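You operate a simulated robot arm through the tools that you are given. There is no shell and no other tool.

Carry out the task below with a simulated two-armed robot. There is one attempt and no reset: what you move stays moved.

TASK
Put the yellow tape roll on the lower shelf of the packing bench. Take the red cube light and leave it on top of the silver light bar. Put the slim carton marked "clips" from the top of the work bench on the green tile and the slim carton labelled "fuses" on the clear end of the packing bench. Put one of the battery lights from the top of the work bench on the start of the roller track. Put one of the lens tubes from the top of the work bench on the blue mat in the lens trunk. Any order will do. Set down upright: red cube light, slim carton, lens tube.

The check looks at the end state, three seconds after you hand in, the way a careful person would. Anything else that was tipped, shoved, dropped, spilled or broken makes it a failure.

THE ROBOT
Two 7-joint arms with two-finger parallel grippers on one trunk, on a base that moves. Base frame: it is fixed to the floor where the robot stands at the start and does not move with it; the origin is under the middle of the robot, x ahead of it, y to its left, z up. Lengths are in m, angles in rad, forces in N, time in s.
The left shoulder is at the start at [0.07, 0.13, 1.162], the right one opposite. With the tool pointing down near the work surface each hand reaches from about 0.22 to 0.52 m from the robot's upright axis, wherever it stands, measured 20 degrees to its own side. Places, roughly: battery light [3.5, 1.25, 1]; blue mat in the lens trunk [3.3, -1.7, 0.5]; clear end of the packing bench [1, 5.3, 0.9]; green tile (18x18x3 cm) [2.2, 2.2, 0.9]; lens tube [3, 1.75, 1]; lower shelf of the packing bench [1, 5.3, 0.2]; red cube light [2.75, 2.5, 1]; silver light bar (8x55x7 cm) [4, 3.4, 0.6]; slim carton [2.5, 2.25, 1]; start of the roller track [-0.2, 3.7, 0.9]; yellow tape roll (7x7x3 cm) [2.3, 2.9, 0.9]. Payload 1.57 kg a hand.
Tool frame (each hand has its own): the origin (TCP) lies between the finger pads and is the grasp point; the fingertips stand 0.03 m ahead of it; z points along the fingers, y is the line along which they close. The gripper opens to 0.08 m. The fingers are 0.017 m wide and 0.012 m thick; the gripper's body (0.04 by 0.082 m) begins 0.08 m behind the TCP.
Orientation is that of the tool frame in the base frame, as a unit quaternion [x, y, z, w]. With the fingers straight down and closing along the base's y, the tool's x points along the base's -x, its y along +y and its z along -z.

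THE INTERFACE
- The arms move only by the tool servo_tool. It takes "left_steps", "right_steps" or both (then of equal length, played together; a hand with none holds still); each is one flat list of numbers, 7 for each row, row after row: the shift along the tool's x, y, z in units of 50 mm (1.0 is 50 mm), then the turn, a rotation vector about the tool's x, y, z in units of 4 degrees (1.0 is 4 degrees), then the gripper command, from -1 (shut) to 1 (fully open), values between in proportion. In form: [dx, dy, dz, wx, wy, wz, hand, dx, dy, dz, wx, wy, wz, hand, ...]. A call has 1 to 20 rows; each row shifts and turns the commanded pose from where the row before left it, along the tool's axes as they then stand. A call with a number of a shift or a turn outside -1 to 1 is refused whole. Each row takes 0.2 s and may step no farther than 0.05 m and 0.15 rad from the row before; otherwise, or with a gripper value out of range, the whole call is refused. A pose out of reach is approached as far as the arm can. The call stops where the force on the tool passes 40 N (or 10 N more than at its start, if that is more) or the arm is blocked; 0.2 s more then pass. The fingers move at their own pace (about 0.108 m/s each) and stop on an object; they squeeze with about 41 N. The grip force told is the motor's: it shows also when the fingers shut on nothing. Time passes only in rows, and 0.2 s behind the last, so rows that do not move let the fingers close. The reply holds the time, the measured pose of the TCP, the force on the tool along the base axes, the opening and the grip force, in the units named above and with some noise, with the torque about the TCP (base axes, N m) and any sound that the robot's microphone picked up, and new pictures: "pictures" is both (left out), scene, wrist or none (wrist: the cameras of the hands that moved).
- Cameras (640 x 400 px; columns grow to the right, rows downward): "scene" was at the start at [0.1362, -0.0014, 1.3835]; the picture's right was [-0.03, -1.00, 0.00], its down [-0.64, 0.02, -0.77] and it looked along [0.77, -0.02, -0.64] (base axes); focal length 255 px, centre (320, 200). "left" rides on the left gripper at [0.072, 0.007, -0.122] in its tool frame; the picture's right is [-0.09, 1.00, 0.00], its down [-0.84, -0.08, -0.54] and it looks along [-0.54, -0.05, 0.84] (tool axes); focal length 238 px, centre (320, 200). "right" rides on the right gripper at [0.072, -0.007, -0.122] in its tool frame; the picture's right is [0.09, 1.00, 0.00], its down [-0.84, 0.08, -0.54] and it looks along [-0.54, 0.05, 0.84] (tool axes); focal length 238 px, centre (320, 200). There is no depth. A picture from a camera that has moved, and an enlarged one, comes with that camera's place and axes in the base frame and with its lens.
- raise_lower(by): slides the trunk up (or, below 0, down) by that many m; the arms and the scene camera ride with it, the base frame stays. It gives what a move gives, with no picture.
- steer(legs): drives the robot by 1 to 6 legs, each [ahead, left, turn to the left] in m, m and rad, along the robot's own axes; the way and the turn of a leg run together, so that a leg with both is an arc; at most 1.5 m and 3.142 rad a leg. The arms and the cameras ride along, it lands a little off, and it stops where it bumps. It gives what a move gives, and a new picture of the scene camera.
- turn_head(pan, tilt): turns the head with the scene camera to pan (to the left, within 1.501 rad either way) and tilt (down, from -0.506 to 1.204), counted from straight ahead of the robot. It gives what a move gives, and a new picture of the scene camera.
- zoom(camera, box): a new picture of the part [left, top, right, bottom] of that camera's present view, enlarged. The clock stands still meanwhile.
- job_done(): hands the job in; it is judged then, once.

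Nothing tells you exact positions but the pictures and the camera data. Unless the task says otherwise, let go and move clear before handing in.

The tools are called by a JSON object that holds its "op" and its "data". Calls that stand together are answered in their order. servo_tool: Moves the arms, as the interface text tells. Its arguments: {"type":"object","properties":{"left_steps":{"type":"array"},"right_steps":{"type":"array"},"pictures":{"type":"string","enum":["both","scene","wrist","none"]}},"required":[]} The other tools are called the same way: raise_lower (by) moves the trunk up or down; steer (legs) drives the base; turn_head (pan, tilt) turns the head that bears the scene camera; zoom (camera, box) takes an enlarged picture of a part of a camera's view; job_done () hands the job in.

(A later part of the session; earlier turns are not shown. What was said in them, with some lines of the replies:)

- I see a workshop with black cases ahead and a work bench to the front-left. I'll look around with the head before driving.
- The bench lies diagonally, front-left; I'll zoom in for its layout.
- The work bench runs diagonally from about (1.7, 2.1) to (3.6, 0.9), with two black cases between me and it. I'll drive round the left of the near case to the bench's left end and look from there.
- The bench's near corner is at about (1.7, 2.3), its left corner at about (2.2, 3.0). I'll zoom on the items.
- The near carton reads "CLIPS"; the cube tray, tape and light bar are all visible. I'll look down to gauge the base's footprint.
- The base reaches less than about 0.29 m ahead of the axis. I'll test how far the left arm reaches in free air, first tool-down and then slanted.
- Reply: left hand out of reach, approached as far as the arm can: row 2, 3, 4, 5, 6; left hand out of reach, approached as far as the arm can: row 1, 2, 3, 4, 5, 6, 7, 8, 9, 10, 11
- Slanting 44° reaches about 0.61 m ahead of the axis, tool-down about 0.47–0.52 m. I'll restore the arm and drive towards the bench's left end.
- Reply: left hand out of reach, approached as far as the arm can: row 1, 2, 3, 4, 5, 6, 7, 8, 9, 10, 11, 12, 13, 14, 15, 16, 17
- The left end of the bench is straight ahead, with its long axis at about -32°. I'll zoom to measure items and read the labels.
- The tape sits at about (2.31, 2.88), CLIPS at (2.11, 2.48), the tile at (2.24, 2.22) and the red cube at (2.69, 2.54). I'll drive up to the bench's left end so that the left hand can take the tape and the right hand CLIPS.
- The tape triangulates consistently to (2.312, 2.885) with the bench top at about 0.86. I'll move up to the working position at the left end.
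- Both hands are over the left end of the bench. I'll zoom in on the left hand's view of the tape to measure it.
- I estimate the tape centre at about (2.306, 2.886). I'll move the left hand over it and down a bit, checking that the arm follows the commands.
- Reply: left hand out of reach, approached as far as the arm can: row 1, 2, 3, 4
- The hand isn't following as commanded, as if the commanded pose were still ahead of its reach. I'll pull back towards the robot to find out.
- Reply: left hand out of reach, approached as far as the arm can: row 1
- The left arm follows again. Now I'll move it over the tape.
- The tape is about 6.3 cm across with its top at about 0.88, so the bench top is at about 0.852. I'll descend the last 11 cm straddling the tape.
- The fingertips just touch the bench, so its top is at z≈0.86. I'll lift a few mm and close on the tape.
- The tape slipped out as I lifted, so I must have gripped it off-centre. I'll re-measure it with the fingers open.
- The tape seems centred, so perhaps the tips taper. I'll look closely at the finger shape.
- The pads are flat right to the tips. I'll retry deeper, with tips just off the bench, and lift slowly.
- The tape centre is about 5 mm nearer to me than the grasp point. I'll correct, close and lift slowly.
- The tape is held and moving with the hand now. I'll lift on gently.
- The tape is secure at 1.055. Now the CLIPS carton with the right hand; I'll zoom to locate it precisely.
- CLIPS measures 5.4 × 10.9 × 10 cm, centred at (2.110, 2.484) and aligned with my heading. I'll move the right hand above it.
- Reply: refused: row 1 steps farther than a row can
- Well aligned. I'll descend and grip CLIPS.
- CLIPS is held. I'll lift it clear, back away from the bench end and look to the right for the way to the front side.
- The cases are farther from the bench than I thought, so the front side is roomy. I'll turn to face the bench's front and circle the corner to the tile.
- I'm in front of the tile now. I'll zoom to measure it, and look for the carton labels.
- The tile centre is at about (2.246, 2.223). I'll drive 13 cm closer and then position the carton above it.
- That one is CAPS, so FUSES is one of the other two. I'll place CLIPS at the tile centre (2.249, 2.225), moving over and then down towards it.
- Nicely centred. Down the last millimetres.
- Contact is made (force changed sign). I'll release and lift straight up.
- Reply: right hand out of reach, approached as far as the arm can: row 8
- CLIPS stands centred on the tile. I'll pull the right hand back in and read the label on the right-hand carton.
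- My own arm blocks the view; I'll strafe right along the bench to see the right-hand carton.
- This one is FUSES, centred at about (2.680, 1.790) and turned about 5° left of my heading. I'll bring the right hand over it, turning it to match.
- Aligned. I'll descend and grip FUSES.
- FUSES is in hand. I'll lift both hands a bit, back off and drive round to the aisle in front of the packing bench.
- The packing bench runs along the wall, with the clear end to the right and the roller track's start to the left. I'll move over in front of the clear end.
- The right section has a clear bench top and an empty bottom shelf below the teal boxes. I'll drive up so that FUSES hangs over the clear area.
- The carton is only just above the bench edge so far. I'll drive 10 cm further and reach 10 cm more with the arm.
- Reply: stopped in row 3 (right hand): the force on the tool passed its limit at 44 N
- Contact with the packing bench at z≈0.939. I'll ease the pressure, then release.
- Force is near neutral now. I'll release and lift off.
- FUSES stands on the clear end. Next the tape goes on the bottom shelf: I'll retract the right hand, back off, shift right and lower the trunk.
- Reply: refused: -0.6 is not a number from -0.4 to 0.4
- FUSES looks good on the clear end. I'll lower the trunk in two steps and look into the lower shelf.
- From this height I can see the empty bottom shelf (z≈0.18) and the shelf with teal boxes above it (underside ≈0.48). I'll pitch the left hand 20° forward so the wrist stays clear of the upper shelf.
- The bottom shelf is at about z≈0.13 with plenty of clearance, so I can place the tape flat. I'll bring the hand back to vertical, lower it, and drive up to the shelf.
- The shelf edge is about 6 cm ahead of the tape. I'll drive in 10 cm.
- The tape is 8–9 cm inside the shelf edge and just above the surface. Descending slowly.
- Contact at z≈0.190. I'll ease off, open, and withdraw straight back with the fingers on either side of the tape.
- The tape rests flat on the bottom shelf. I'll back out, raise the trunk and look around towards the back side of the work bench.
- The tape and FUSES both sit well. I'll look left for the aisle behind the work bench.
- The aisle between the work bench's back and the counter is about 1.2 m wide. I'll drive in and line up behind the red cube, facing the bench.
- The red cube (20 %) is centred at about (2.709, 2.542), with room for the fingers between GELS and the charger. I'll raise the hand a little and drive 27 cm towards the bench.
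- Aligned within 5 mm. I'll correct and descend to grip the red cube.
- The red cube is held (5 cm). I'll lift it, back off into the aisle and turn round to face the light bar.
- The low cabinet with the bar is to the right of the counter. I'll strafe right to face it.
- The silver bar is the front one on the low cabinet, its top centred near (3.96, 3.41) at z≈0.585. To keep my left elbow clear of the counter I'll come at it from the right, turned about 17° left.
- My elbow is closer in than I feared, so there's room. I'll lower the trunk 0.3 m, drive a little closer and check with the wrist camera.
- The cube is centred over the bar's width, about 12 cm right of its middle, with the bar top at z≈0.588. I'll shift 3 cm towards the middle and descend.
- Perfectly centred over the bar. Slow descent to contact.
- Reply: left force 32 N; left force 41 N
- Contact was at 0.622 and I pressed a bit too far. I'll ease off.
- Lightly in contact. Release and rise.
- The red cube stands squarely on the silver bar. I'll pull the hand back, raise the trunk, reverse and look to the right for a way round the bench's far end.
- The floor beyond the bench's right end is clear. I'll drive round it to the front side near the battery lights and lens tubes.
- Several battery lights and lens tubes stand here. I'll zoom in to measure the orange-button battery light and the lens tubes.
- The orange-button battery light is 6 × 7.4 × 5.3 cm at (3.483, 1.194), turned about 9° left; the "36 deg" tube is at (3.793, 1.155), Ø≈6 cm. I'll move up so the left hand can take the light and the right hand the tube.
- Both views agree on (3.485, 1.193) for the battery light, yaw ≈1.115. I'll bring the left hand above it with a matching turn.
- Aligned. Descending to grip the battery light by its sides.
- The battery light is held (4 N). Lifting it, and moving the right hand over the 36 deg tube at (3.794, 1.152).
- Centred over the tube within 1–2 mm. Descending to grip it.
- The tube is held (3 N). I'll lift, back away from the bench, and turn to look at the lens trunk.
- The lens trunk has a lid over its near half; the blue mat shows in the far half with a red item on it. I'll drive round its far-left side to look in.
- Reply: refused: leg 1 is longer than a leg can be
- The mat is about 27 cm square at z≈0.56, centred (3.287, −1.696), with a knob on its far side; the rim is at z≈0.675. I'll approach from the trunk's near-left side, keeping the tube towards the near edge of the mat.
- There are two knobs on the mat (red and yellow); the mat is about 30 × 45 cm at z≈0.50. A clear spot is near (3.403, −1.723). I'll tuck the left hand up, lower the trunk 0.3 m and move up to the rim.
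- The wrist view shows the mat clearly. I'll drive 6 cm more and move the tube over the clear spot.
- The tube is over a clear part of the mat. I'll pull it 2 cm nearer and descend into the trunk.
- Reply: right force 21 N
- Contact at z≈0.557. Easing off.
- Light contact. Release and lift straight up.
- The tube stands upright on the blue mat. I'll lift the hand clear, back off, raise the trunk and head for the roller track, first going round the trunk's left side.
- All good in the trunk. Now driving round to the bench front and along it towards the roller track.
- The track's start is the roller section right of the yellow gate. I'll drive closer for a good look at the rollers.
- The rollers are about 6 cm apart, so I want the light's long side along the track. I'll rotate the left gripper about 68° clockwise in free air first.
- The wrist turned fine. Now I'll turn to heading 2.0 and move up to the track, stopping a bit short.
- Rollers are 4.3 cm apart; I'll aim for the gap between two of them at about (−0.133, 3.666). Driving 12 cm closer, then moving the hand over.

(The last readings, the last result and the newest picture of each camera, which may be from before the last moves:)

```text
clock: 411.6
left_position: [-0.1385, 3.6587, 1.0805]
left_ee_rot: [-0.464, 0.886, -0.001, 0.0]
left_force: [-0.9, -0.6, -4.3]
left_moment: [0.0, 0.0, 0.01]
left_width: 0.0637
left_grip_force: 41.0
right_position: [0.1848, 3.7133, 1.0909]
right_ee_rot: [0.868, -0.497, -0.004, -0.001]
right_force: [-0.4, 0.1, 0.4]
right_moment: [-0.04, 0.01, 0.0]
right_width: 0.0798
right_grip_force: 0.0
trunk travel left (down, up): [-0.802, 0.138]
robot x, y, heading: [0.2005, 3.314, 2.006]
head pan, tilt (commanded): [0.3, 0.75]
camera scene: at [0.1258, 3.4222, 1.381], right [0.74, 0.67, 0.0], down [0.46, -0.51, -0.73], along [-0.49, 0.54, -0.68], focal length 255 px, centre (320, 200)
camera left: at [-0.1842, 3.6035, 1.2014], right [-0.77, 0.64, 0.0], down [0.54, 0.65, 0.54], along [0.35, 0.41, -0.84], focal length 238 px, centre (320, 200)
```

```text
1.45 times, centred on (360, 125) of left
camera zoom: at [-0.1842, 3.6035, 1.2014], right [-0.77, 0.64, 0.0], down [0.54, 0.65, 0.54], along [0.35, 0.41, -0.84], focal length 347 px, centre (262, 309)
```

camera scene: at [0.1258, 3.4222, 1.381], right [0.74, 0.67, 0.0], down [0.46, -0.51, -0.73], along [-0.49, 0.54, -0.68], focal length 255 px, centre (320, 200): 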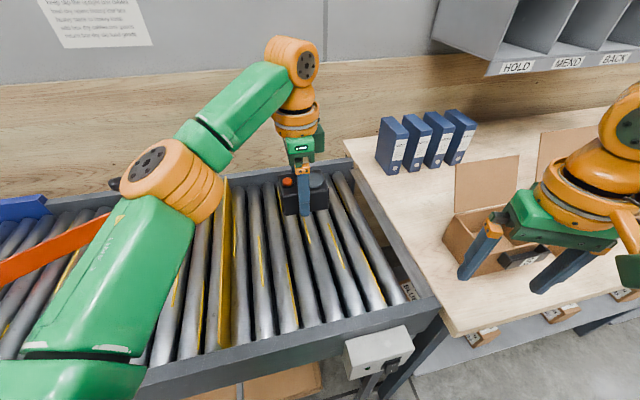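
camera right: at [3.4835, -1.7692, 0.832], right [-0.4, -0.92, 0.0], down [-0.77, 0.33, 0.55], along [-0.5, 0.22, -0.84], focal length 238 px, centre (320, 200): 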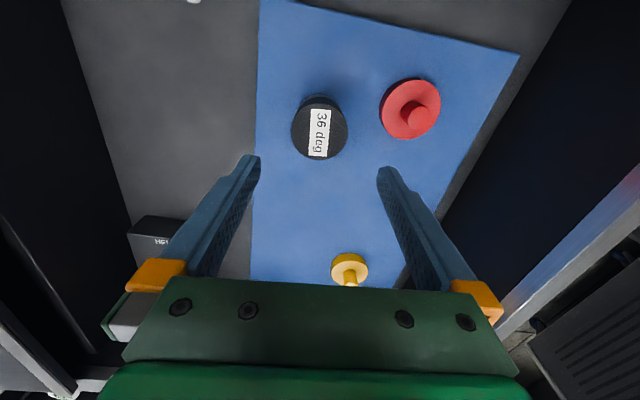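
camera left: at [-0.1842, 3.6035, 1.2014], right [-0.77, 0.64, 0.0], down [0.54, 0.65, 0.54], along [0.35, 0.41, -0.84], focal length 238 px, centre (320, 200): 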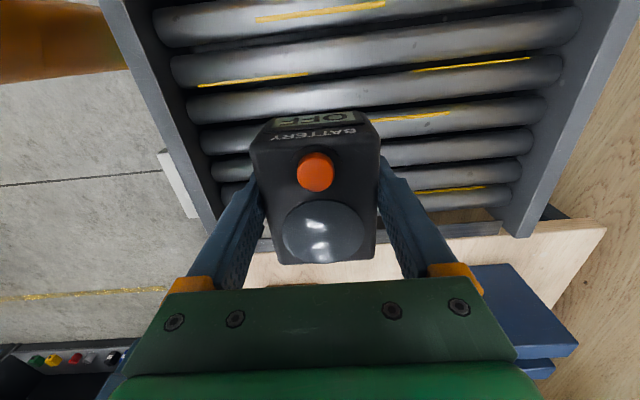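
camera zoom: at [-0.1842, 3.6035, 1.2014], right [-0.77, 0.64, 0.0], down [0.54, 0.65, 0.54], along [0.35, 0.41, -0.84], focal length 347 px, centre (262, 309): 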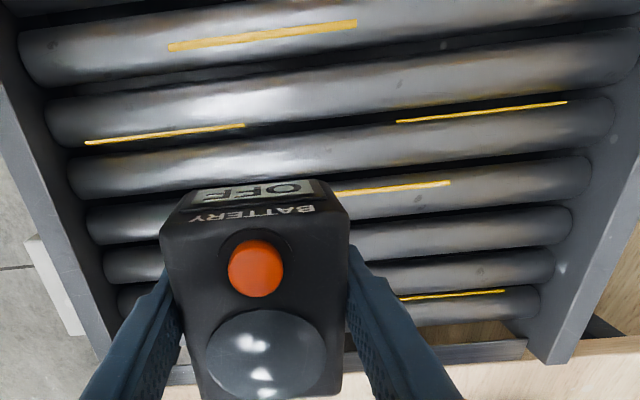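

The light's centre is over the gap between two rollers. Descending.

{"op": "servo_tool", "data": {"left_steps": [-0.05, 0, 0.5, 0, 0, 0, -1, 0, 0, 0.6, 0, 0, 0, -1, 0, 0, 0.6, 0, 0, 0, -1, 0, 0, 0.5, 0, 0, 0, -1, 0, 0, 0, 0, 0, 0, -1], "pictures": "both"}}

{"op": "zoom", "data": {"camera": "scene", "box": [220, 130, 380, 250]}}

```text
clock: 412.8
left_position: [-0.1385, 3.6611, 0.9717]
left_ee_rot: [-0.465, 0.885, -0.001, -0.001]
left_force: [0.0, -1.1, -4.0]
left_moment: [-0.03, 0.03, -0.01]
left_width: 0.0638
left_grip_force: 41.1
right_position: [0.1853, 3.7143, 1.0899]
right_ee_rot: [0.868, -0.497, -0.004, -0.001]
right_force: [-0.3, -0.3, -0.9]
right_moment: [-0.01, 0.02, 0.0]
right_width: 0.08
right_grip_force: 0.1
trunk travel left (down, up): [-0.802, 0.138]
robot x, y, heading: [0.2042, 3.3117, 2.008]
head pan, tilt (commanded): [0.3, 0.75]
camera scene: at [0.1261, 3.4228, 1.3809], right [0.74, 0.67, 0.0], down [0.46, -0.51, -0.73], along [-0.49, 0.54, -0.68], focal length 255 px, centre (320, 200)
camera left: at [-0.1846, 3.606, 1.0931], right [-0.77, 0.64, 0.0], down [0.54, 0.65, 0.54], along [0.35, 0.41, -0.84], focal length 238 px, centre (320, 200)
```

scene: 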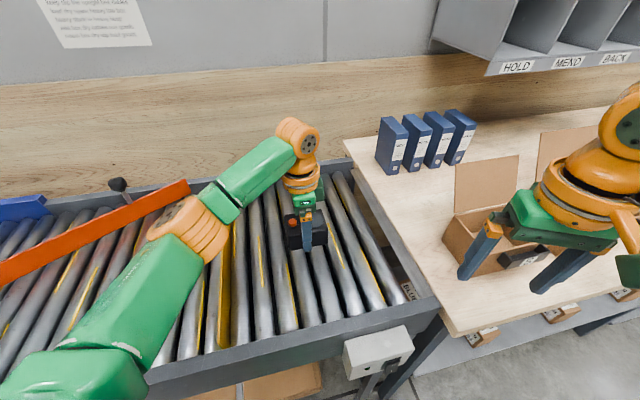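
left: 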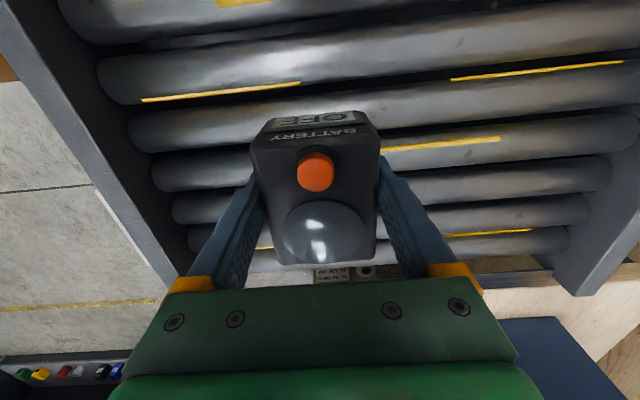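

```text
3.33 times, centred on (300, 190) of scene
camera zoom: at [0.1261, 3.4228, 1.3809], right [0.74, 0.67, 0.0], down [0.46, -0.51, -0.73], along [-0.49, 0.54, -0.68], focal length 850 px, centre (387, 233)
```

zoom: 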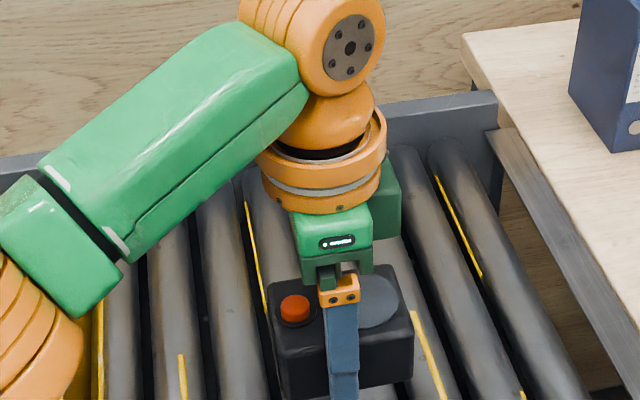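

{"op": "servo_tool", "data": {"left_steps": [0, 0, 0.2, 0, 0, 0, -1, 0, 0, 0.15, 0, 0, 0, -1, 0, 0, 0.1, 0, 0, 0, -1], "pictures": "none"}}

```text
clock: 413.6
left_position: [-0.138, 3.6625, 0.9506]
left_ee_rot: [-0.465, 0.885, -0.002, 0.0]
left_force: [-0.4, 0.3, -4.9]
left_moment: [0.01, 0.0, 0.02]
left_width: 0.064
left_grip_force: 40.5
right_position: [0.1854, 3.714, 1.0906]
right_ee_rot: [0.867, -0.498, -0.005, 0.0]
right_force: [-0.2, 0.0, -0.4]
right_moment: [0.0, 0.04, 0.02]
right_width: 0.0799
right_grip_force: 0.1
trunk travel left (down, up): [-0.802, 0.138]
robot x, y, heading: [0.2043, 3.3166, 2.01]
head pan, tilt (commanded): [0.3, 0.75]
```

{"op": "servo_tool", "data": {"left_steps": [0, 0, 0.1, 0, 0, 0, -1, 0, 0, 0.1, 0, 0, 0, -1], "pictures": "none"}}

{"op": "zoom", "data": {"camera": "left", "box": [140, 50, 540, 300]}}

```text
clock: 414.2
left_position: [-0.1367, 3.662, 0.9387]
left_ee_rot: [-0.465, 0.886, -0.001, 0.0]
left_force: [0.6, -0.4, -4.1]
left_moment: [-0.02, -0.01, -0.02]
left_width: 0.064
left_grip_force: 41.2
right_position: [0.1852, 3.714, 1.0907]
right_ee_rot: [0.867, -0.498, -0.004, 0.0]
right_force: [0.5, 1.1, 0.3]
right_moment: [0.03, -0.02, 0.01]
right_width: 0.0796
right_grip_force: 0.1
trunk travel left (down, up): [-0.802, 0.138]
robot x, y, heading: [0.203, 3.3134, 2.009]
head pan, tilt (commanded): [0.3, 0.75]
```

```text
1.60 times, centred on (340, 175) of left
camera zoom: at [-0.1826, 3.6064, 1.0611], right [-0.77, 0.64, 0.0], down [0.54, 0.65, 0.54], along [0.35, 0.41, -0.84], focal length 381 px, centre (288, 240)
```

zoom: 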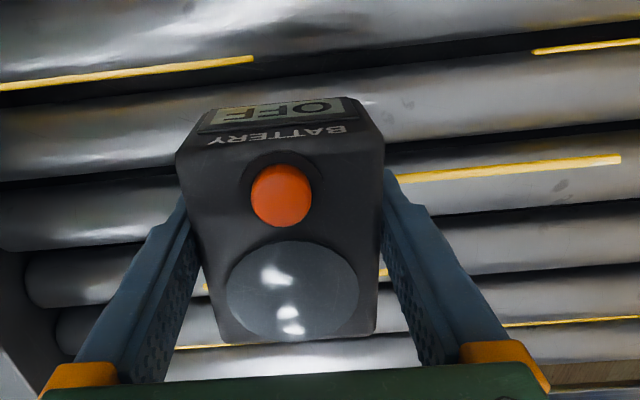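

{"op": "servo_tool", "data": {"left_steps": [0, 0, 0.08, 0, 0, 0, -1, 0, 0, 0.08, 0, 0, 0, -1], "pictures": "none"}}

```text
clock: 414.8
left_position: [-0.1366, 3.6621, 0.9316]
left_ee_rot: [-0.464, 0.886, -0.001, -0.001]
left_force: [-0.6, 0.7, -3.9]
left_moment: [-0.03, 0.02, 0.01]
left_width: 0.0636
left_grip_force: 41.1
right_position: [0.1855, 3.7142, 1.0913]
right_ee_rot: [0.867, -0.498, -0.004, -0.001]
right_force: [0.9, 0.2, -0.3]
right_moment: [0.0, 0.03, -0.02]
right_width: 0.0801
right_grip_force: 0.1
trunk travel left (down, up): [-0.802, 0.138]
robot x, y, heading: [0.2011, 3.3152, 2.005]
head pan, tilt (commanded): [0.3, 0.75]
```

{"op": "servo_tool", "data": {"left_steps": [0, 0, 0.08, 0, 0, 0, -1, 0, 0, 0.08, 0, 0, 0, -1], "pictures": "none"}}

```text
clock: 415.4
left_position: [-0.1379, 3.6617, 0.9211]
left_ee_rot: [-0.465, 0.885, -0.002, -0.001]
left_force: [0.0, 0.4, -3.7]
left_moment: [-0.02, 0.04, -0.01]
left_width: 0.064
left_grip_force: 41.0
right_position: [0.1858, 3.7146, 1.0904]
right_ee_rot: [0.867, -0.498, -0.004, 0.0]
right_force: [0.3, 0.4, -0.3]
right_moment: [-0.02, 0.02, 0.0]
right_width: 0.0801
right_grip_force: 0.0
trunk travel left (down, up): [-0.802, 0.138]
robot x, y, heading: [0.2023, 3.3115, 2.005]
head pan, tilt (commanded): [0.3, 0.75]
```

{"op": "servo_tool", "data": {"left_steps": [0, 0, 0.08, 0, 0, 0, -1, 0, 0, 0.08, 0, 0, 0, -1], "pictures": "wrist"}}

```text
clock: 416.0
left_position: [-0.1382, 3.6626, 0.9142]
left_ee_rot: [-0.465, 0.885, -0.001, 0.0]
left_force: [0.1, -0.1, -4.8]
left_moment: [0.01, -0.02, 0.0]
left_width: 0.064
left_grip_force: 41.2
right_position: [0.1858, 3.7143, 1.0908]
right_ee_rot: [0.867, -0.499, -0.004, -0.001]
right_force: [-0.2, -0.4, 1.2]
right_moment: [0.02, 0.01, -0.01]
right_width: 0.0798
right_grip_force: 0.1
trunk travel left (down, up): [-0.802, 0.138]
robot x, y, heading: [0.2029, 3.3157, 2.007]
head pan, tilt (commanded): [0.3, 0.75]
camera left: at [-0.1841, 3.6067, 1.0366], right [-0.77, 0.64, 0.0], down [0.54, 0.65, 0.54], along [0.35, 0.41, -0.84], focal length 238 px, centre (320, 200)
```

left: 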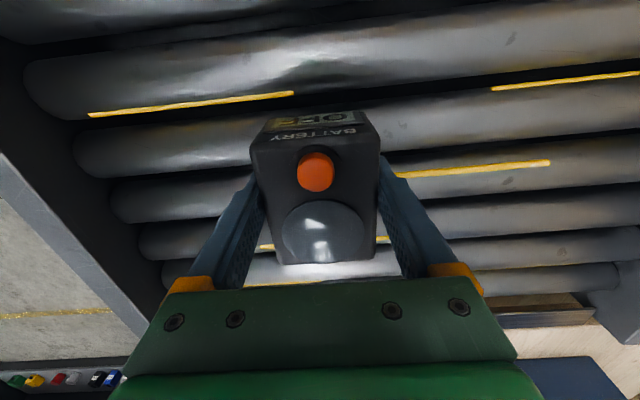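

{"op": "servo_tool", "data": {"left_steps": [-0.08, 0, 0.08, 0, 0, 0, -1, 0, 0, 0.08, 0, 0, 0, -1], "pictures": "none"}}

```text
clock: 416.8
left_position: [-0.1351, 3.6644, 0.9121]
left_ee_rot: [-0.466, 0.885, 0.006, 0.001]
left_force: [-4.3, -1.1, 15.1]
left_moment: [-0.73, -0.11, -0.31]
left_width: 0.0636
left_grip_force: 41.2
right_position: [0.1876, 3.7111, 1.0919]
right_ee_rot: [0.867, -0.498, -0.006, -0.002]
right_force: [-0.1, -0.4, 0.9]
right_moment: [0.01, -0.03, 0.02]
right_width: 0.0797
right_grip_force: 0.1
trunk travel left (down, up): [-0.802, 0.138]
robot x, y, heading: [0.2013, 3.3166, 2.008]
head pan, tilt (commanded): [0.3, 0.75]
stopped in row 2 (left hand): the force on the tool passed its limit at 42 N (the readings are from after the stop); the commanded pose is now the measured one
```

{"op": "servo_tool", "data": {"left_steps": [0, 0, -0.04, 0, 0, 0, -1, 0, 0, 0, 0, 0, 0, -1], "pictures": "both"}}

{"op": "zoom", "data": {"camera": "scene", "box": [240, 160, 360, 260]}}

```text
clock: 417.4
left_position: [-0.1368, 3.665, 0.9113]
left_ee_rot: [-0.466, 0.885, 0.003, -0.001]
left_force: [1.3, -1.8, -4.4]
left_moment: [0.04, 0.05, 0.02]
left_width: 0.0641
left_grip_force: 40.8
right_position: [0.1857, 3.7128, 1.0918]
right_ee_rot: [0.867, -0.498, -0.005, -0.002]
right_force: [-0.7, 0.0, 0.0]
right_moment: [-0.01, 0.01, 0.0]
right_width: 0.08
right_grip_force: 0.0
trunk travel left (down, up): [-0.802, 0.138]
robot x, y, heading: [0.1994, 3.3168, 2.006]
head pan, tilt (commanded): [0.3, 0.75]
camera scene: at [0.1267, 3.4207, 1.381], right [0.74, 0.67, 0.0], down [0.46, -0.5, -0.73], along [-0.49, 0.54, -0.68], focal length 255 px, centre (320, 200)
camera left: at [-0.1814, 3.6089, 1.0334], right [-0.77, 0.64, 0.01], down [0.54, 0.64, 0.55], along [0.35, 0.42, -0.84], focal length 238 px, centre (320, 200)
```

scene: 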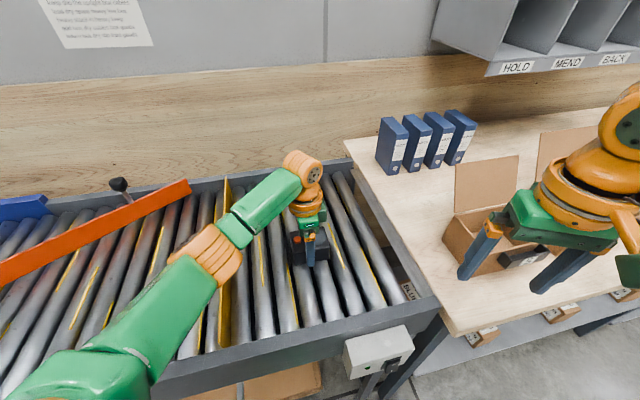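
left: 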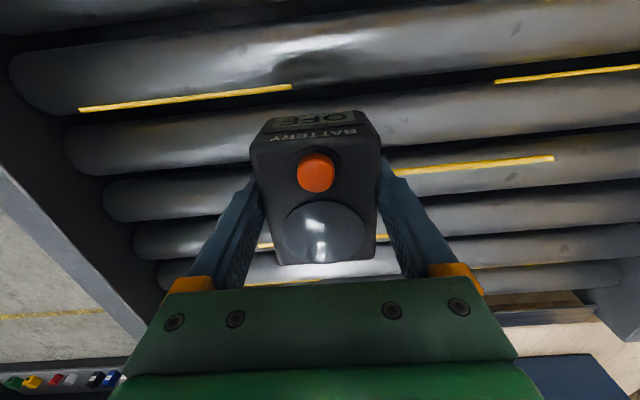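

```text
4.00 times, centred on (300, 210) of scene
camera zoom: at [0.1267, 3.4207, 1.381], right [0.74, 0.67, 0.0], down [0.46, -0.5, -0.73], along [-0.49, 0.54, -0.68], focal length 1019 px, centre (400, 160)
```

zoom: 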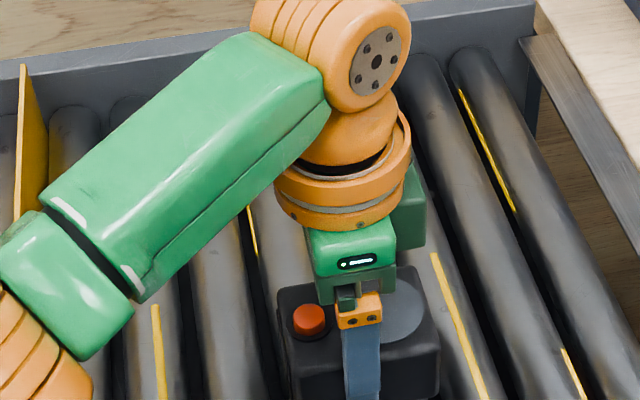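

The light now hangs just above the rollers. A touch lower, then release.

{"op": "servo_tool", "data": {"left_steps": [0, 0, 0.03, 0, 0, 0, -1, 0, 0, 0, 0, 0, 0, -1], "pictures": "none"}}

```text
clock: 418.0
left_position: [-0.1355, 3.6656, 0.9112]
left_ee_rot: [-0.466, 0.885, 0.005, 0.0]
left_force: [-3.2, 0.4, 11.1]
left_moment: [-0.31, -0.28, -0.1]
left_width: 0.0639
left_grip_force: 41.0
right_position: [0.186, 3.711, 1.0911]
right_ee_rot: [0.867, -0.498, -0.005, -0.002]
right_force: [0.0, 0.5, 0.3]
right_moment: [-0.03, 0.02, 0.02]
right_width: 0.0797
right_grip_force: 0.0
trunk travel left (down, up): [-0.802, 0.138]
robot x, y, heading: [0.203, 3.3165, 2.005]
head pan, tilt (commanded): [0.3, 0.75]
```

{"op": "servo_tool", "data": {"left_steps": [0, 0, -0.018, 0, 0, 0, -1, 0, 0, 0, 0, 0, 0, -1], "pictures": "none"}}

```text
clock: 418.6
left_position: [-0.1367, 3.6651, 0.9116]
left_ee_rot: [-0.464, 0.886, 0.004, 0.001]
left_force: [-2.3, 0.1, 6.0]
left_moment: [0.06, -0.43, 0.06]
left_width: 0.0637
left_grip_force: 41.0
right_position: [0.1863, 3.7125, 1.0909]
right_ee_rot: [0.867, -0.498, -0.006, -0.001]
right_force: [0.3, 0.8, 0.4]
right_moment: [0.02, 0.01, -0.01]
right_width: 0.0796
right_grip_force: 0.1
trunk travel left (down, up): [-0.802, 0.138]
robot x, y, heading: [0.2028, 3.3145, 2.009]
head pan, tilt (commanded): [0.3, 0.75]
```

{"op": "servo_tool", "data": {"left_steps": [0, 0, 0, 0, 0, 0, 0.7, 0, 0, 0, 0, 0, 0, 0.85, 0, 0, 0, 0, 0, 0, 1, 0, 0, 0, 0, 0, 0, 1], "pictures": "both"}}

{"op": "zoom", "data": {"camera": "scene", "box": [240, 160, 360, 260]}}

```text
clock: 419.6
left_position: [-0.137, 3.6672, 0.9111]
left_ee_rot: [-0.466, 0.885, 0.003, 0.0]
left_force: [0.3, -0.3, -0.3]
left_moment: [0.0, 0.02, -0.01]
left_width: 0.0801
left_grip_force: 0.0
right_position: [0.1864, 3.7148, 1.09]
right_ee_rot: [0.868, -0.497, -0.004, -0.001]
right_force: [-0.2, 0.1, 0.6]
right_moment: [-0.02, 0.0, 0.0]
right_width: 0.0801
right_grip_force: 0.1
trunk travel left (down, up): [-0.802, 0.138]
robot x, y, heading: [0.2001, 3.3178, 2.008]
head pan, tilt (commanded): [0.3, 0.75]
camera scene: at [0.1266, 3.4222, 1.381], right [0.74, 0.67, 0.0], down [0.46, -0.51, -0.73], along [-0.49, 0.54, -0.68], focal length 255 px, centre (320, 200)
camera left: at [-0.1817, 3.61, 1.033], right [-0.77, 0.64, 0.01], down [0.54, 0.64, 0.54], along [0.34, 0.42, -0.84], focal length 238 px, centre (320, 200)
```

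scene: 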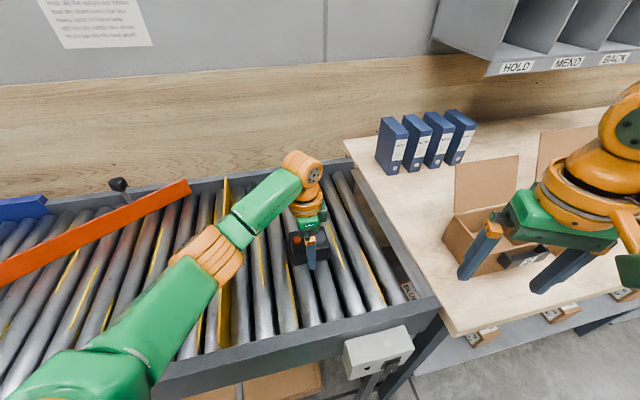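
left: 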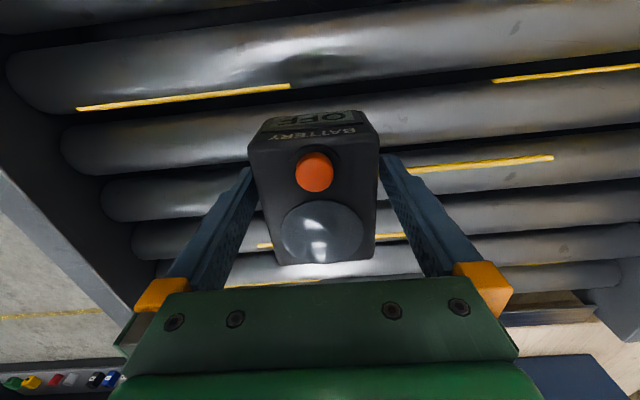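

```text
4.00 times, centred on (300, 210) of scene
camera zoom: at [0.1266, 3.4222, 1.381], right [0.74, 0.67, 0.0], down [0.46, -0.51, -0.73], along [-0.49, 0.54, -0.68], focal length 1019 px, centre (400, 160)
```

zoom: 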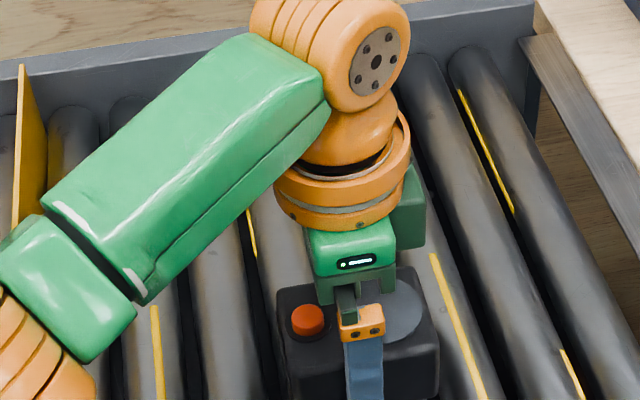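

The light rests on the rollers. Lifting the hand straight up.

{"op": "servo_tool", "data": {"left_steps": [0, 0, -0.2, 0, 0, 0, 1, 0, 0, -0.5, 0, 0, 0, 1, 0, 0, -0.8, 0, 0, 0, 1, 0, 0, -0.8, 0, 0, 0, 1, 0, 0, -0.8, 0, 0, 0, 1], "pictures": "both"}}

{"op": "zoom", "data": {"camera": "scene", "box": [240, 160, 360, 260]}}

```text
clock: 420.8
left_position: [-0.1345, 3.6654, 1.0683]
left_ee_rot: [-0.466, 0.885, 0.005, 0.001]
left_force: [0.3, -0.3, -0.1]
left_moment: [-0.02, 0.06, 0.02]
left_width: 0.0798
left_grip_force: 0.0
right_position: [0.1873, 3.7128, 1.0916]
right_ee_rot: [0.867, -0.497, -0.006, -0.001]
right_force: [-0.7, 0.7, 0.0]
right_moment: [0.02, 0.0, -0.02]
right_width: 0.0801
right_grip_force: 0.2
trunk travel left (down, up): [-0.802, 0.138]
robot x, y, heading: [0.2056, 3.316, 2.007]
head pan, tilt (commanded): [0.3, 0.75]
camera scene: at [0.1276, 3.4217, 1.3811], right [0.74, 0.67, 0.0], down [0.46, -0.51, -0.73], along [-0.49, 0.54, -0.68], focal length 255 px, centre (320, 200)
camera left: at [-0.1807, 3.6088, 1.189], right [-0.77, 0.64, 0.01], down [0.54, 0.64, 0.55], along [0.34, 0.42, -0.84], focal length 238 px, centre (320, 200)
```

scene: 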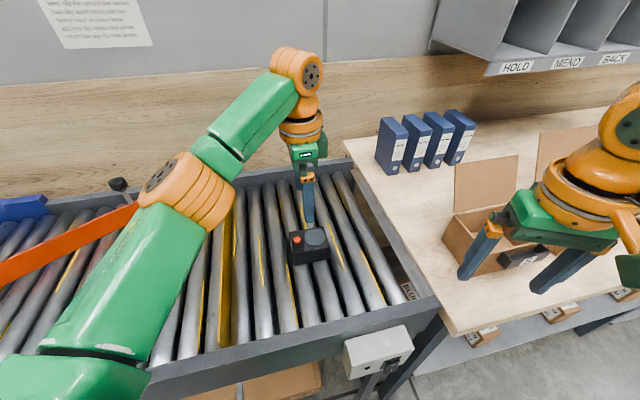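
left: 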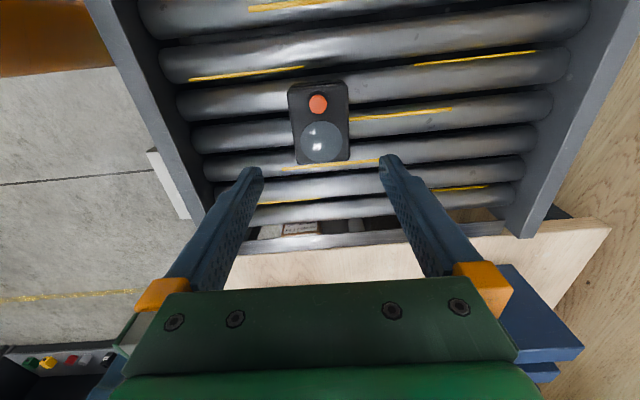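

```text
4.00 times, centred on (300, 210) of scene
camera zoom: at [0.1276, 3.4217, 1.3811], right [0.74, 0.67, 0.0], down [0.46, -0.51, -0.73], along [-0.49, 0.54, -0.68], focal length 1019 px, centre (400, 160)
```

zoom: 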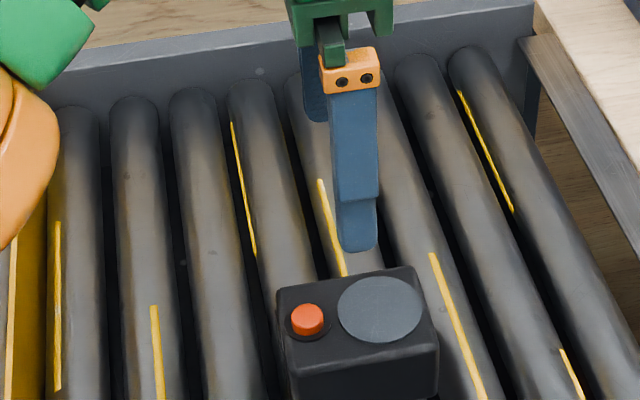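

The battery light sits flat on the rollers at the start of the track. I'll pull the hands back, reverse and check.

{"op": "servo_tool", "data": {"left_steps": [0.3, -0.6, -0.4, 0, 0, 0, 1, 0.4, -0.7, 0, 0, 0, 0, 1, 0.4, -0.7, 0, 0, 0, 0, 1], "pictures": "none"}}

{"op": "steer", "data": {"legs": [[-0.55, 0, 0], [0, 0, 0.5]]}}

{"op": "turn_head", "data": {"pan": 0.0, "tilt": 0.55}}

{"op": "zoom", "data": {"camera": "scene", "box": [160, 80, 480, 280]}}

```text
clock: 421.6
left_position: [-0.0848, 3.5641, 1.0863]
left_ee_rot: [-0.466, 0.885, 0.004, 0.001]
left_force: [0.0, -0.5, 0.7]
left_moment: [0.01, 0.0, 0.0]
left_width: 0.0799
left_grip_force: 0.1
right_position: [0.186, 3.7121, 1.0916]
right_ee_rot: [0.868, -0.497, -0.004, -0.002]
right_force: [-0.2, 0.6, 0.3]
right_moment: [-0.01, -0.05, 0.03]
right_width: 0.0798
right_grip_force: 0.0
trunk travel left (down, up): [-0.802, 0.138]
robot x, y, heading: [0.2045, 3.3157, 2.012]
head pan, tilt (commanded): [0.3, 0.75]
```

```text
clock: 426.2
left_position: [0.065, 2.8973, 1.0869]
left_ee_rot: [-0.67, 0.742, 0.004, -0.001]
left_force: [0.2, -0.7, 0.0]
left_moment: [0.01, -0.01, -0.02]
left_width: 0.08
left_grip_force: 0.0
right_position: [0.2302, 3.1565, 1.0905]
right_ee_rot: [0.964, -0.267, -0.004, 0.001]
right_force: [-0.1, 0.7, -0.2]
right_moment: [-0.05, 0.01, 0.01]
right_width: 0.08
right_grip_force: 0.1
trunk travel left (down, up): [-0.802, 0.138]
robot x, y, heading: [0.4371, 2.8148, 2.508]
head pan, tilt (commanded): [0.3, 0.75]
camera scene: at [0.3188, 2.8721, 1.3811], right [0.33, 0.94, 0.0], down [0.64, -0.22, -0.73], along [-0.69, 0.24, -0.68], focal length 255 px, centre (320, 200)
```

scene: 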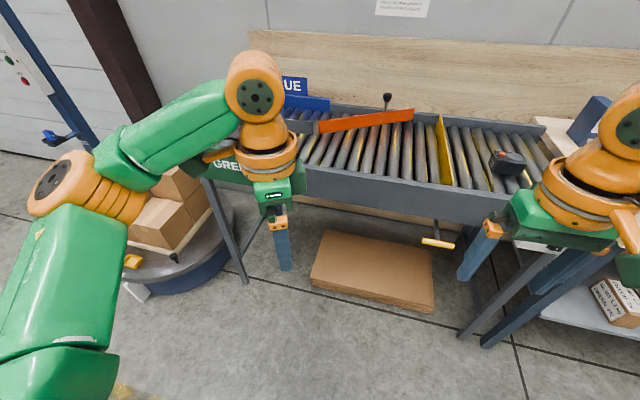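

```text
clock: 427.0
left_position: [0.0647, 2.896, 1.0863]
left_ee_rot: [-0.67, 0.742, 0.003, -0.001]
left_force: [0.4, 0.8, -0.2]
left_moment: [-0.02, -0.02, 0.02]
left_width: 0.0799
left_grip_force: 0.2
right_position: [0.2303, 3.1559, 1.0905]
right_ee_rot: [0.964, -0.267, -0.004, 0.001]
right_force: [0.3, 0.2, -0.6]
right_moment: [0.02, 0.03, 0.01]
right_width: 0.08
right_grip_force: 0.2
trunk travel left (down, up): [-0.802, 0.138]
robot x, y, heading: [0.4356, 2.8142, 2.51]
head pan, tilt (commanded): [0.0, 0.55]
camera scene: at [0.3244, 2.8975, 1.3984], right [0.59, 0.81, 0.0], down [0.42, -0.31, -0.85], along [-0.69, 0.5, -0.52], focal length 255 px, centre (320, 200)
```

scene: 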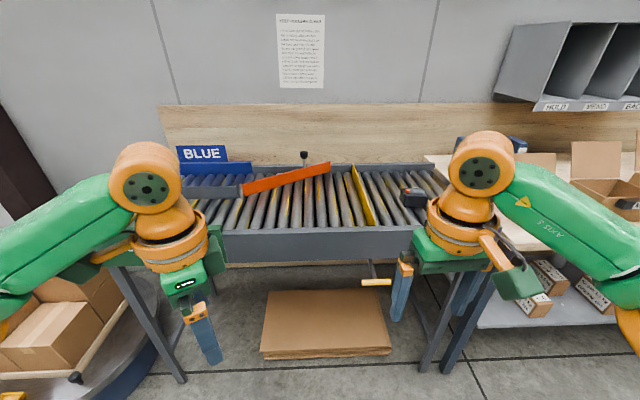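

```text
2.00 times, centred on (320, 180) of scene
camera zoom: at [0.3244, 2.8975, 1.3984], right [0.59, 0.81, 0.0], down [0.42, -0.31, -0.85], along [-0.69, 0.5, -0.52], focal length 510 px, centre (320, 240)
```

zoom: 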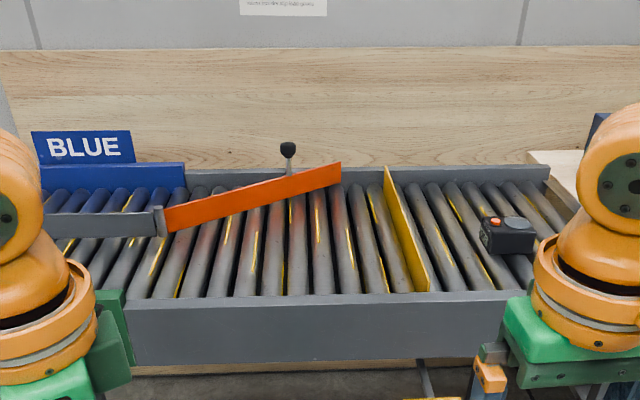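

The light stays put right of the gate. A quick look at the packing bench to confirm the earlier placements.

{"op": "turn_head", "data": {"pan": -1.2, "tilt": 0.3}}

{"op": "steer", "data": {"legs": [[-0.3, 0, 0], [0, 0, -1.6]]}}

{"op": "turn_head", "data": {"pan": -1.0, "tilt": 0.3}}

{"op": "turn_head", "data": {"pan": 0.3, "tilt": 0.3}}

```text
clock: 428.4
left_position: [0.0639, 2.896, 1.0861]
left_ee_rot: [-0.669, 0.743, 0.003, 0.0]
left_force: [0.0, -0.3, -0.4]
left_moment: [0.0, 0.01, 0.0]
left_width: 0.0799
left_grip_force: 0.0
right_position: [0.2303, 3.1564, 1.0912]
right_ee_rot: [0.964, -0.267, -0.005, 0.001]
right_force: [-0.3, -0.4, 0.1]
right_moment: [-0.01, 0.02, 0.0]
right_width: 0.08
right_grip_force: 0.0
trunk travel left (down, up): [-0.802, 0.138]
robot x, y, heading: [0.4355, 2.8159, 2.509]
head pan, tilt (commanded): [-1.201, 0.3]
camera scene: at [0.421, 2.9347, 1.4214], right [0.97, -0.26, 0.0], down [-0.08, -0.29, -0.96], along [0.25, 0.92, -0.3], focal length 255 px, centre (320, 200)
```

scene: 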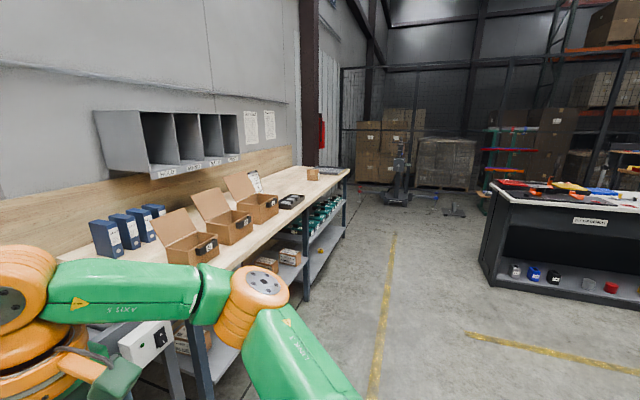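

```text
clock: 434.3
left_position: [0.7604, 3.0069, 1.087]
left_ee_rot: [0.046, 0.999, 0.003, 0.002]
left_force: [-0.1, -0.9, 0.2]
left_moment: [-0.01, -0.04, 0.0]
left_width: 0.0799
left_grip_force: 0.0
right_position: [1.0231, 2.8431, 1.0908]
right_ee_rot: [-0.496, 0.868, 0.004, 0.003]
right_force: [0.3, -0.2, 0.2]
right_moment: [0.02, 0.01, 0.04]
right_width: 0.08
right_grip_force: 0.1
trunk travel left (down, up): [-0.802, 0.138]
robot x, y, heading: [0.6826, 2.6346, 0.944]
head pan, tilt (commanded): [-1.201, 0.3]
camera scene: at [0.803, 2.6517, 1.4214], right [-0.25, -0.97, 0.0], down [-0.29, 0.07, -0.96], along [0.92, -0.24, -0.3], focal length 255 px, centre (320, 200)
```

scene: 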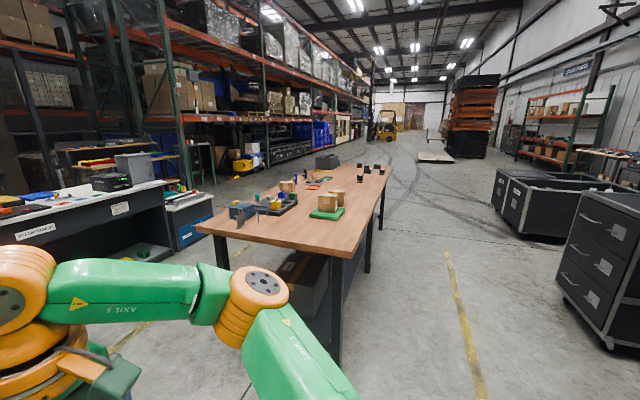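

```text
clock: 435.0
left_position: [0.7598, 3.0062, 1.0872]
left_ee_rot: [0.046, 0.999, 0.002, 0.002]
left_force: [0.0, 0.3, 1.1]
left_moment: [0.04, 0.0, -0.01]
left_width: 0.0801
left_grip_force: 0.2
right_position: [1.0233, 2.8431, 1.0916]
right_ee_rot: [-0.496, 0.868, 0.004, 0.003]
right_force: [0.4, 0.3, -0.2]
right_moment: [0.01, -0.01, -0.01]
right_width: 0.0801
right_grip_force: 0.0
trunk travel left (down, up): [-0.802, 0.138]
robot x, y, heading: [0.6867, 2.635, 0.949]
head pan, tilt (commanded): [-1.0, 0.3]
camera scene: at [0.8061, 2.67, 1.4214], right [-0.05, -1.0, 0.0], down [-0.3, 0.02, -0.96], along [0.95, -0.05, -0.3], focal length 255 px, centre (320, 200)
```

scene: 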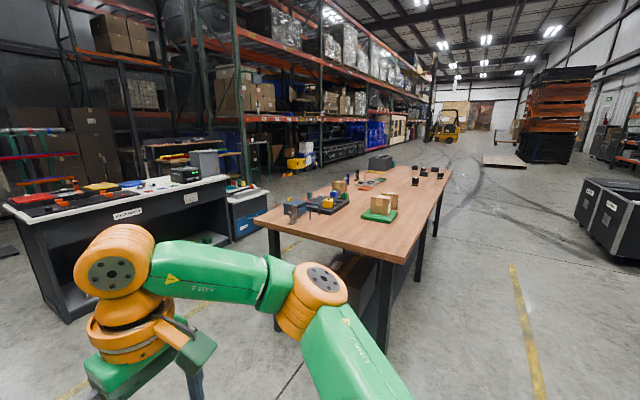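

```text
clock: 436.5
left_position: [0.7613, 3.0056, 1.0861]
left_ee_rot: [0.046, 0.999, 0.003, 0.002]
left_force: [0.2, 1.2, 0.4]
left_moment: [0.02, -0.01, 0.01]
left_width: 0.0799
left_grip_force: 0.1
right_position: [1.0231, 2.8422, 1.0898]
right_ee_rot: [-0.496, 0.868, 0.003, 0.002]
right_force: [-0.4, -1.3, -0.2]
right_moment: [-0.02, 0.0, -0.04]
right_width: 0.08
right_grip_force: 0.0
trunk travel left (down, up): [-0.802, 0.138]
robot x, y, heading: [0.6836, 2.6311, 0.944]
head pan, tilt (commanded): [0.3, 0.3]
camera scene: at [0.7427, 2.7636, 1.4214], right [0.95, -0.32, 0.0], down [-0.09, -0.28, -0.96], along [0.31, 0.91, -0.3], focal length 255 px, centre (320, 200)
```

scene: 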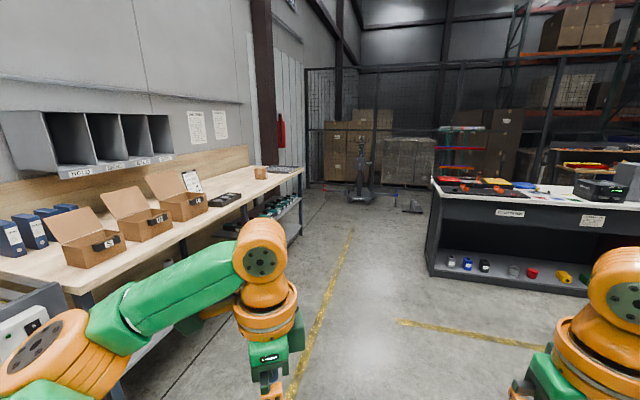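

Everything appears in order. One last zoom towards the light bar and the work bench.

{"op": "turn_head", "data": {"pan": -0.8, "tilt": 0.3}}

{"op": "zoom", "data": {"camera": "scene", "box": [260, 150, 480, 288]}}

{"op": "zoom", "data": {"camera": "scene", "box": [270, 160, 350, 210]}}

```text
clock: 437.8
left_position: [0.7613, 3.0061, 1.0856]
left_ee_rot: [0.046, 0.999, 0.003, 0.002]
left_force: [-0.7, -0.5, -0.1]
left_moment: [-0.02, 0.02, 0.03]
left_width: 0.0798
left_grip_force: 0.0
right_position: [1.022, 2.8439, 1.0911]
right_ee_rot: [-0.496, 0.868, 0.004, 0.003]
right_force: [-0.1, 0.5, 0.1]
right_moment: [0.0, 0.01, -0.01]
right_width: 0.0798
right_grip_force: 0.1
trunk travel left (down, up): [-0.802, 0.138]
robot x, y, heading: [0.6833, 2.6307, 0.947]
head pan, tilt (commanded): [-0.799, 0.3]
camera scene: at [0.8052, 2.6889, 1.4214], right [0.15, -0.99, 0.0], down [-0.29, -0.04, -0.96], along [0.94, 0.14, -0.3], focal length 255 px, centre (320, 200)
```

scene: 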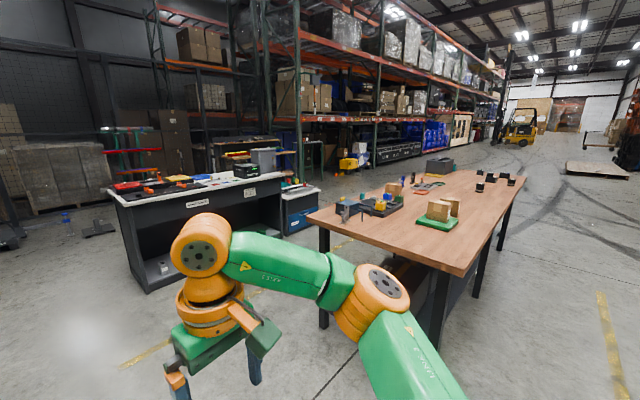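

```text
2.90 times, centred on (370, 219) of scene
camera zoom: at [0.8052, 2.6889, 1.4214], right [0.15, -0.99, 0.0], down [-0.29, -0.04, -0.96], along [0.94, 0.14, -0.3], focal length 739 px, centre (175, 145)
```

zoom: 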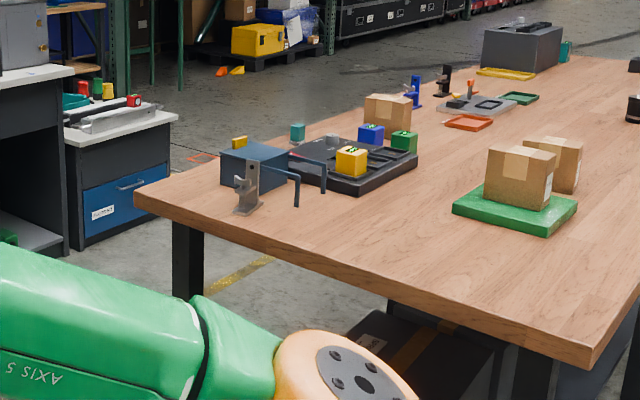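

```text
8.00 times, centred on (310, 185) of scene
camera zoom: at [0.8052, 2.6889, 1.4214], right [0.15, -0.99, 0.0], down [-0.29, -0.04, -0.96], along [0.94, 0.14, -0.3], focal length 2039 px, centre (400, 320)
```

zoom: 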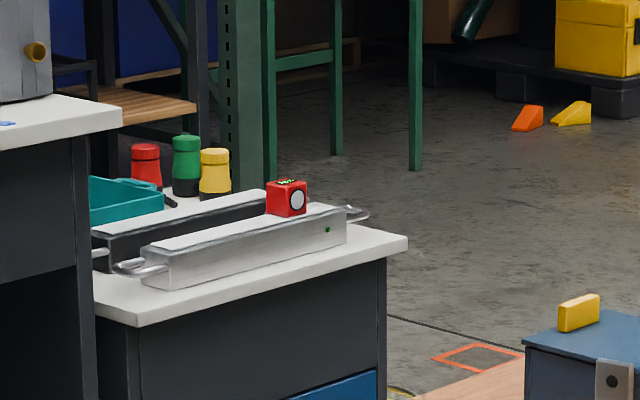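

All six items are placed: the red cube on the silver bar, CLIPS on the tile, FUSES and the tape at the packing bench, the tube on the blue mat and the battery light on the track's start. The hands are empty and clear, so I'm handing in.

{"op": "job_done", "data": {}}

```text
The job is handed in.
```

I've handed the job in with all six items placed and both hands empty and clear. I don't have the check's result.

| Item | Where it is now | Last seen |
|---|---|---|
| Yellow tape roll | Flat on the empty bottom shelf of the packing bench, about 8 cm in from the edge | On the shelf, as I left the packing bench |
| Red cube light | Upright on the silver light bar, right of its middle | Still there in the final look |
| CLIPS carton | Upright in the centre of the green tile | Still there in the final look |
| FUSES carton | Upright on the clear end of the packing bench | Still there in the final look |
| Battery light (orange button) | Flat on the rollers at the start of the track, right of the yellow gate | Still there after I backed off |
| Lens tube (36 deg) | Upright on the blue mat, clear of the two knobs | Upright as I left the trunk; not looked at again since |

- **Tape slipped once:** on the first try it dropped a short way back onto the work bench as I lifted. The second grip held.
- **Pressed harder than planned:** I pushed to about 40 N when setting down FUSES, the red cube and the battery light. I eased off before letting go, and each one stood or lay flat afterwards.

I saw no sign that anything else had been knocked or shifted, though I only re-checked the work bench and packing bench at the end.
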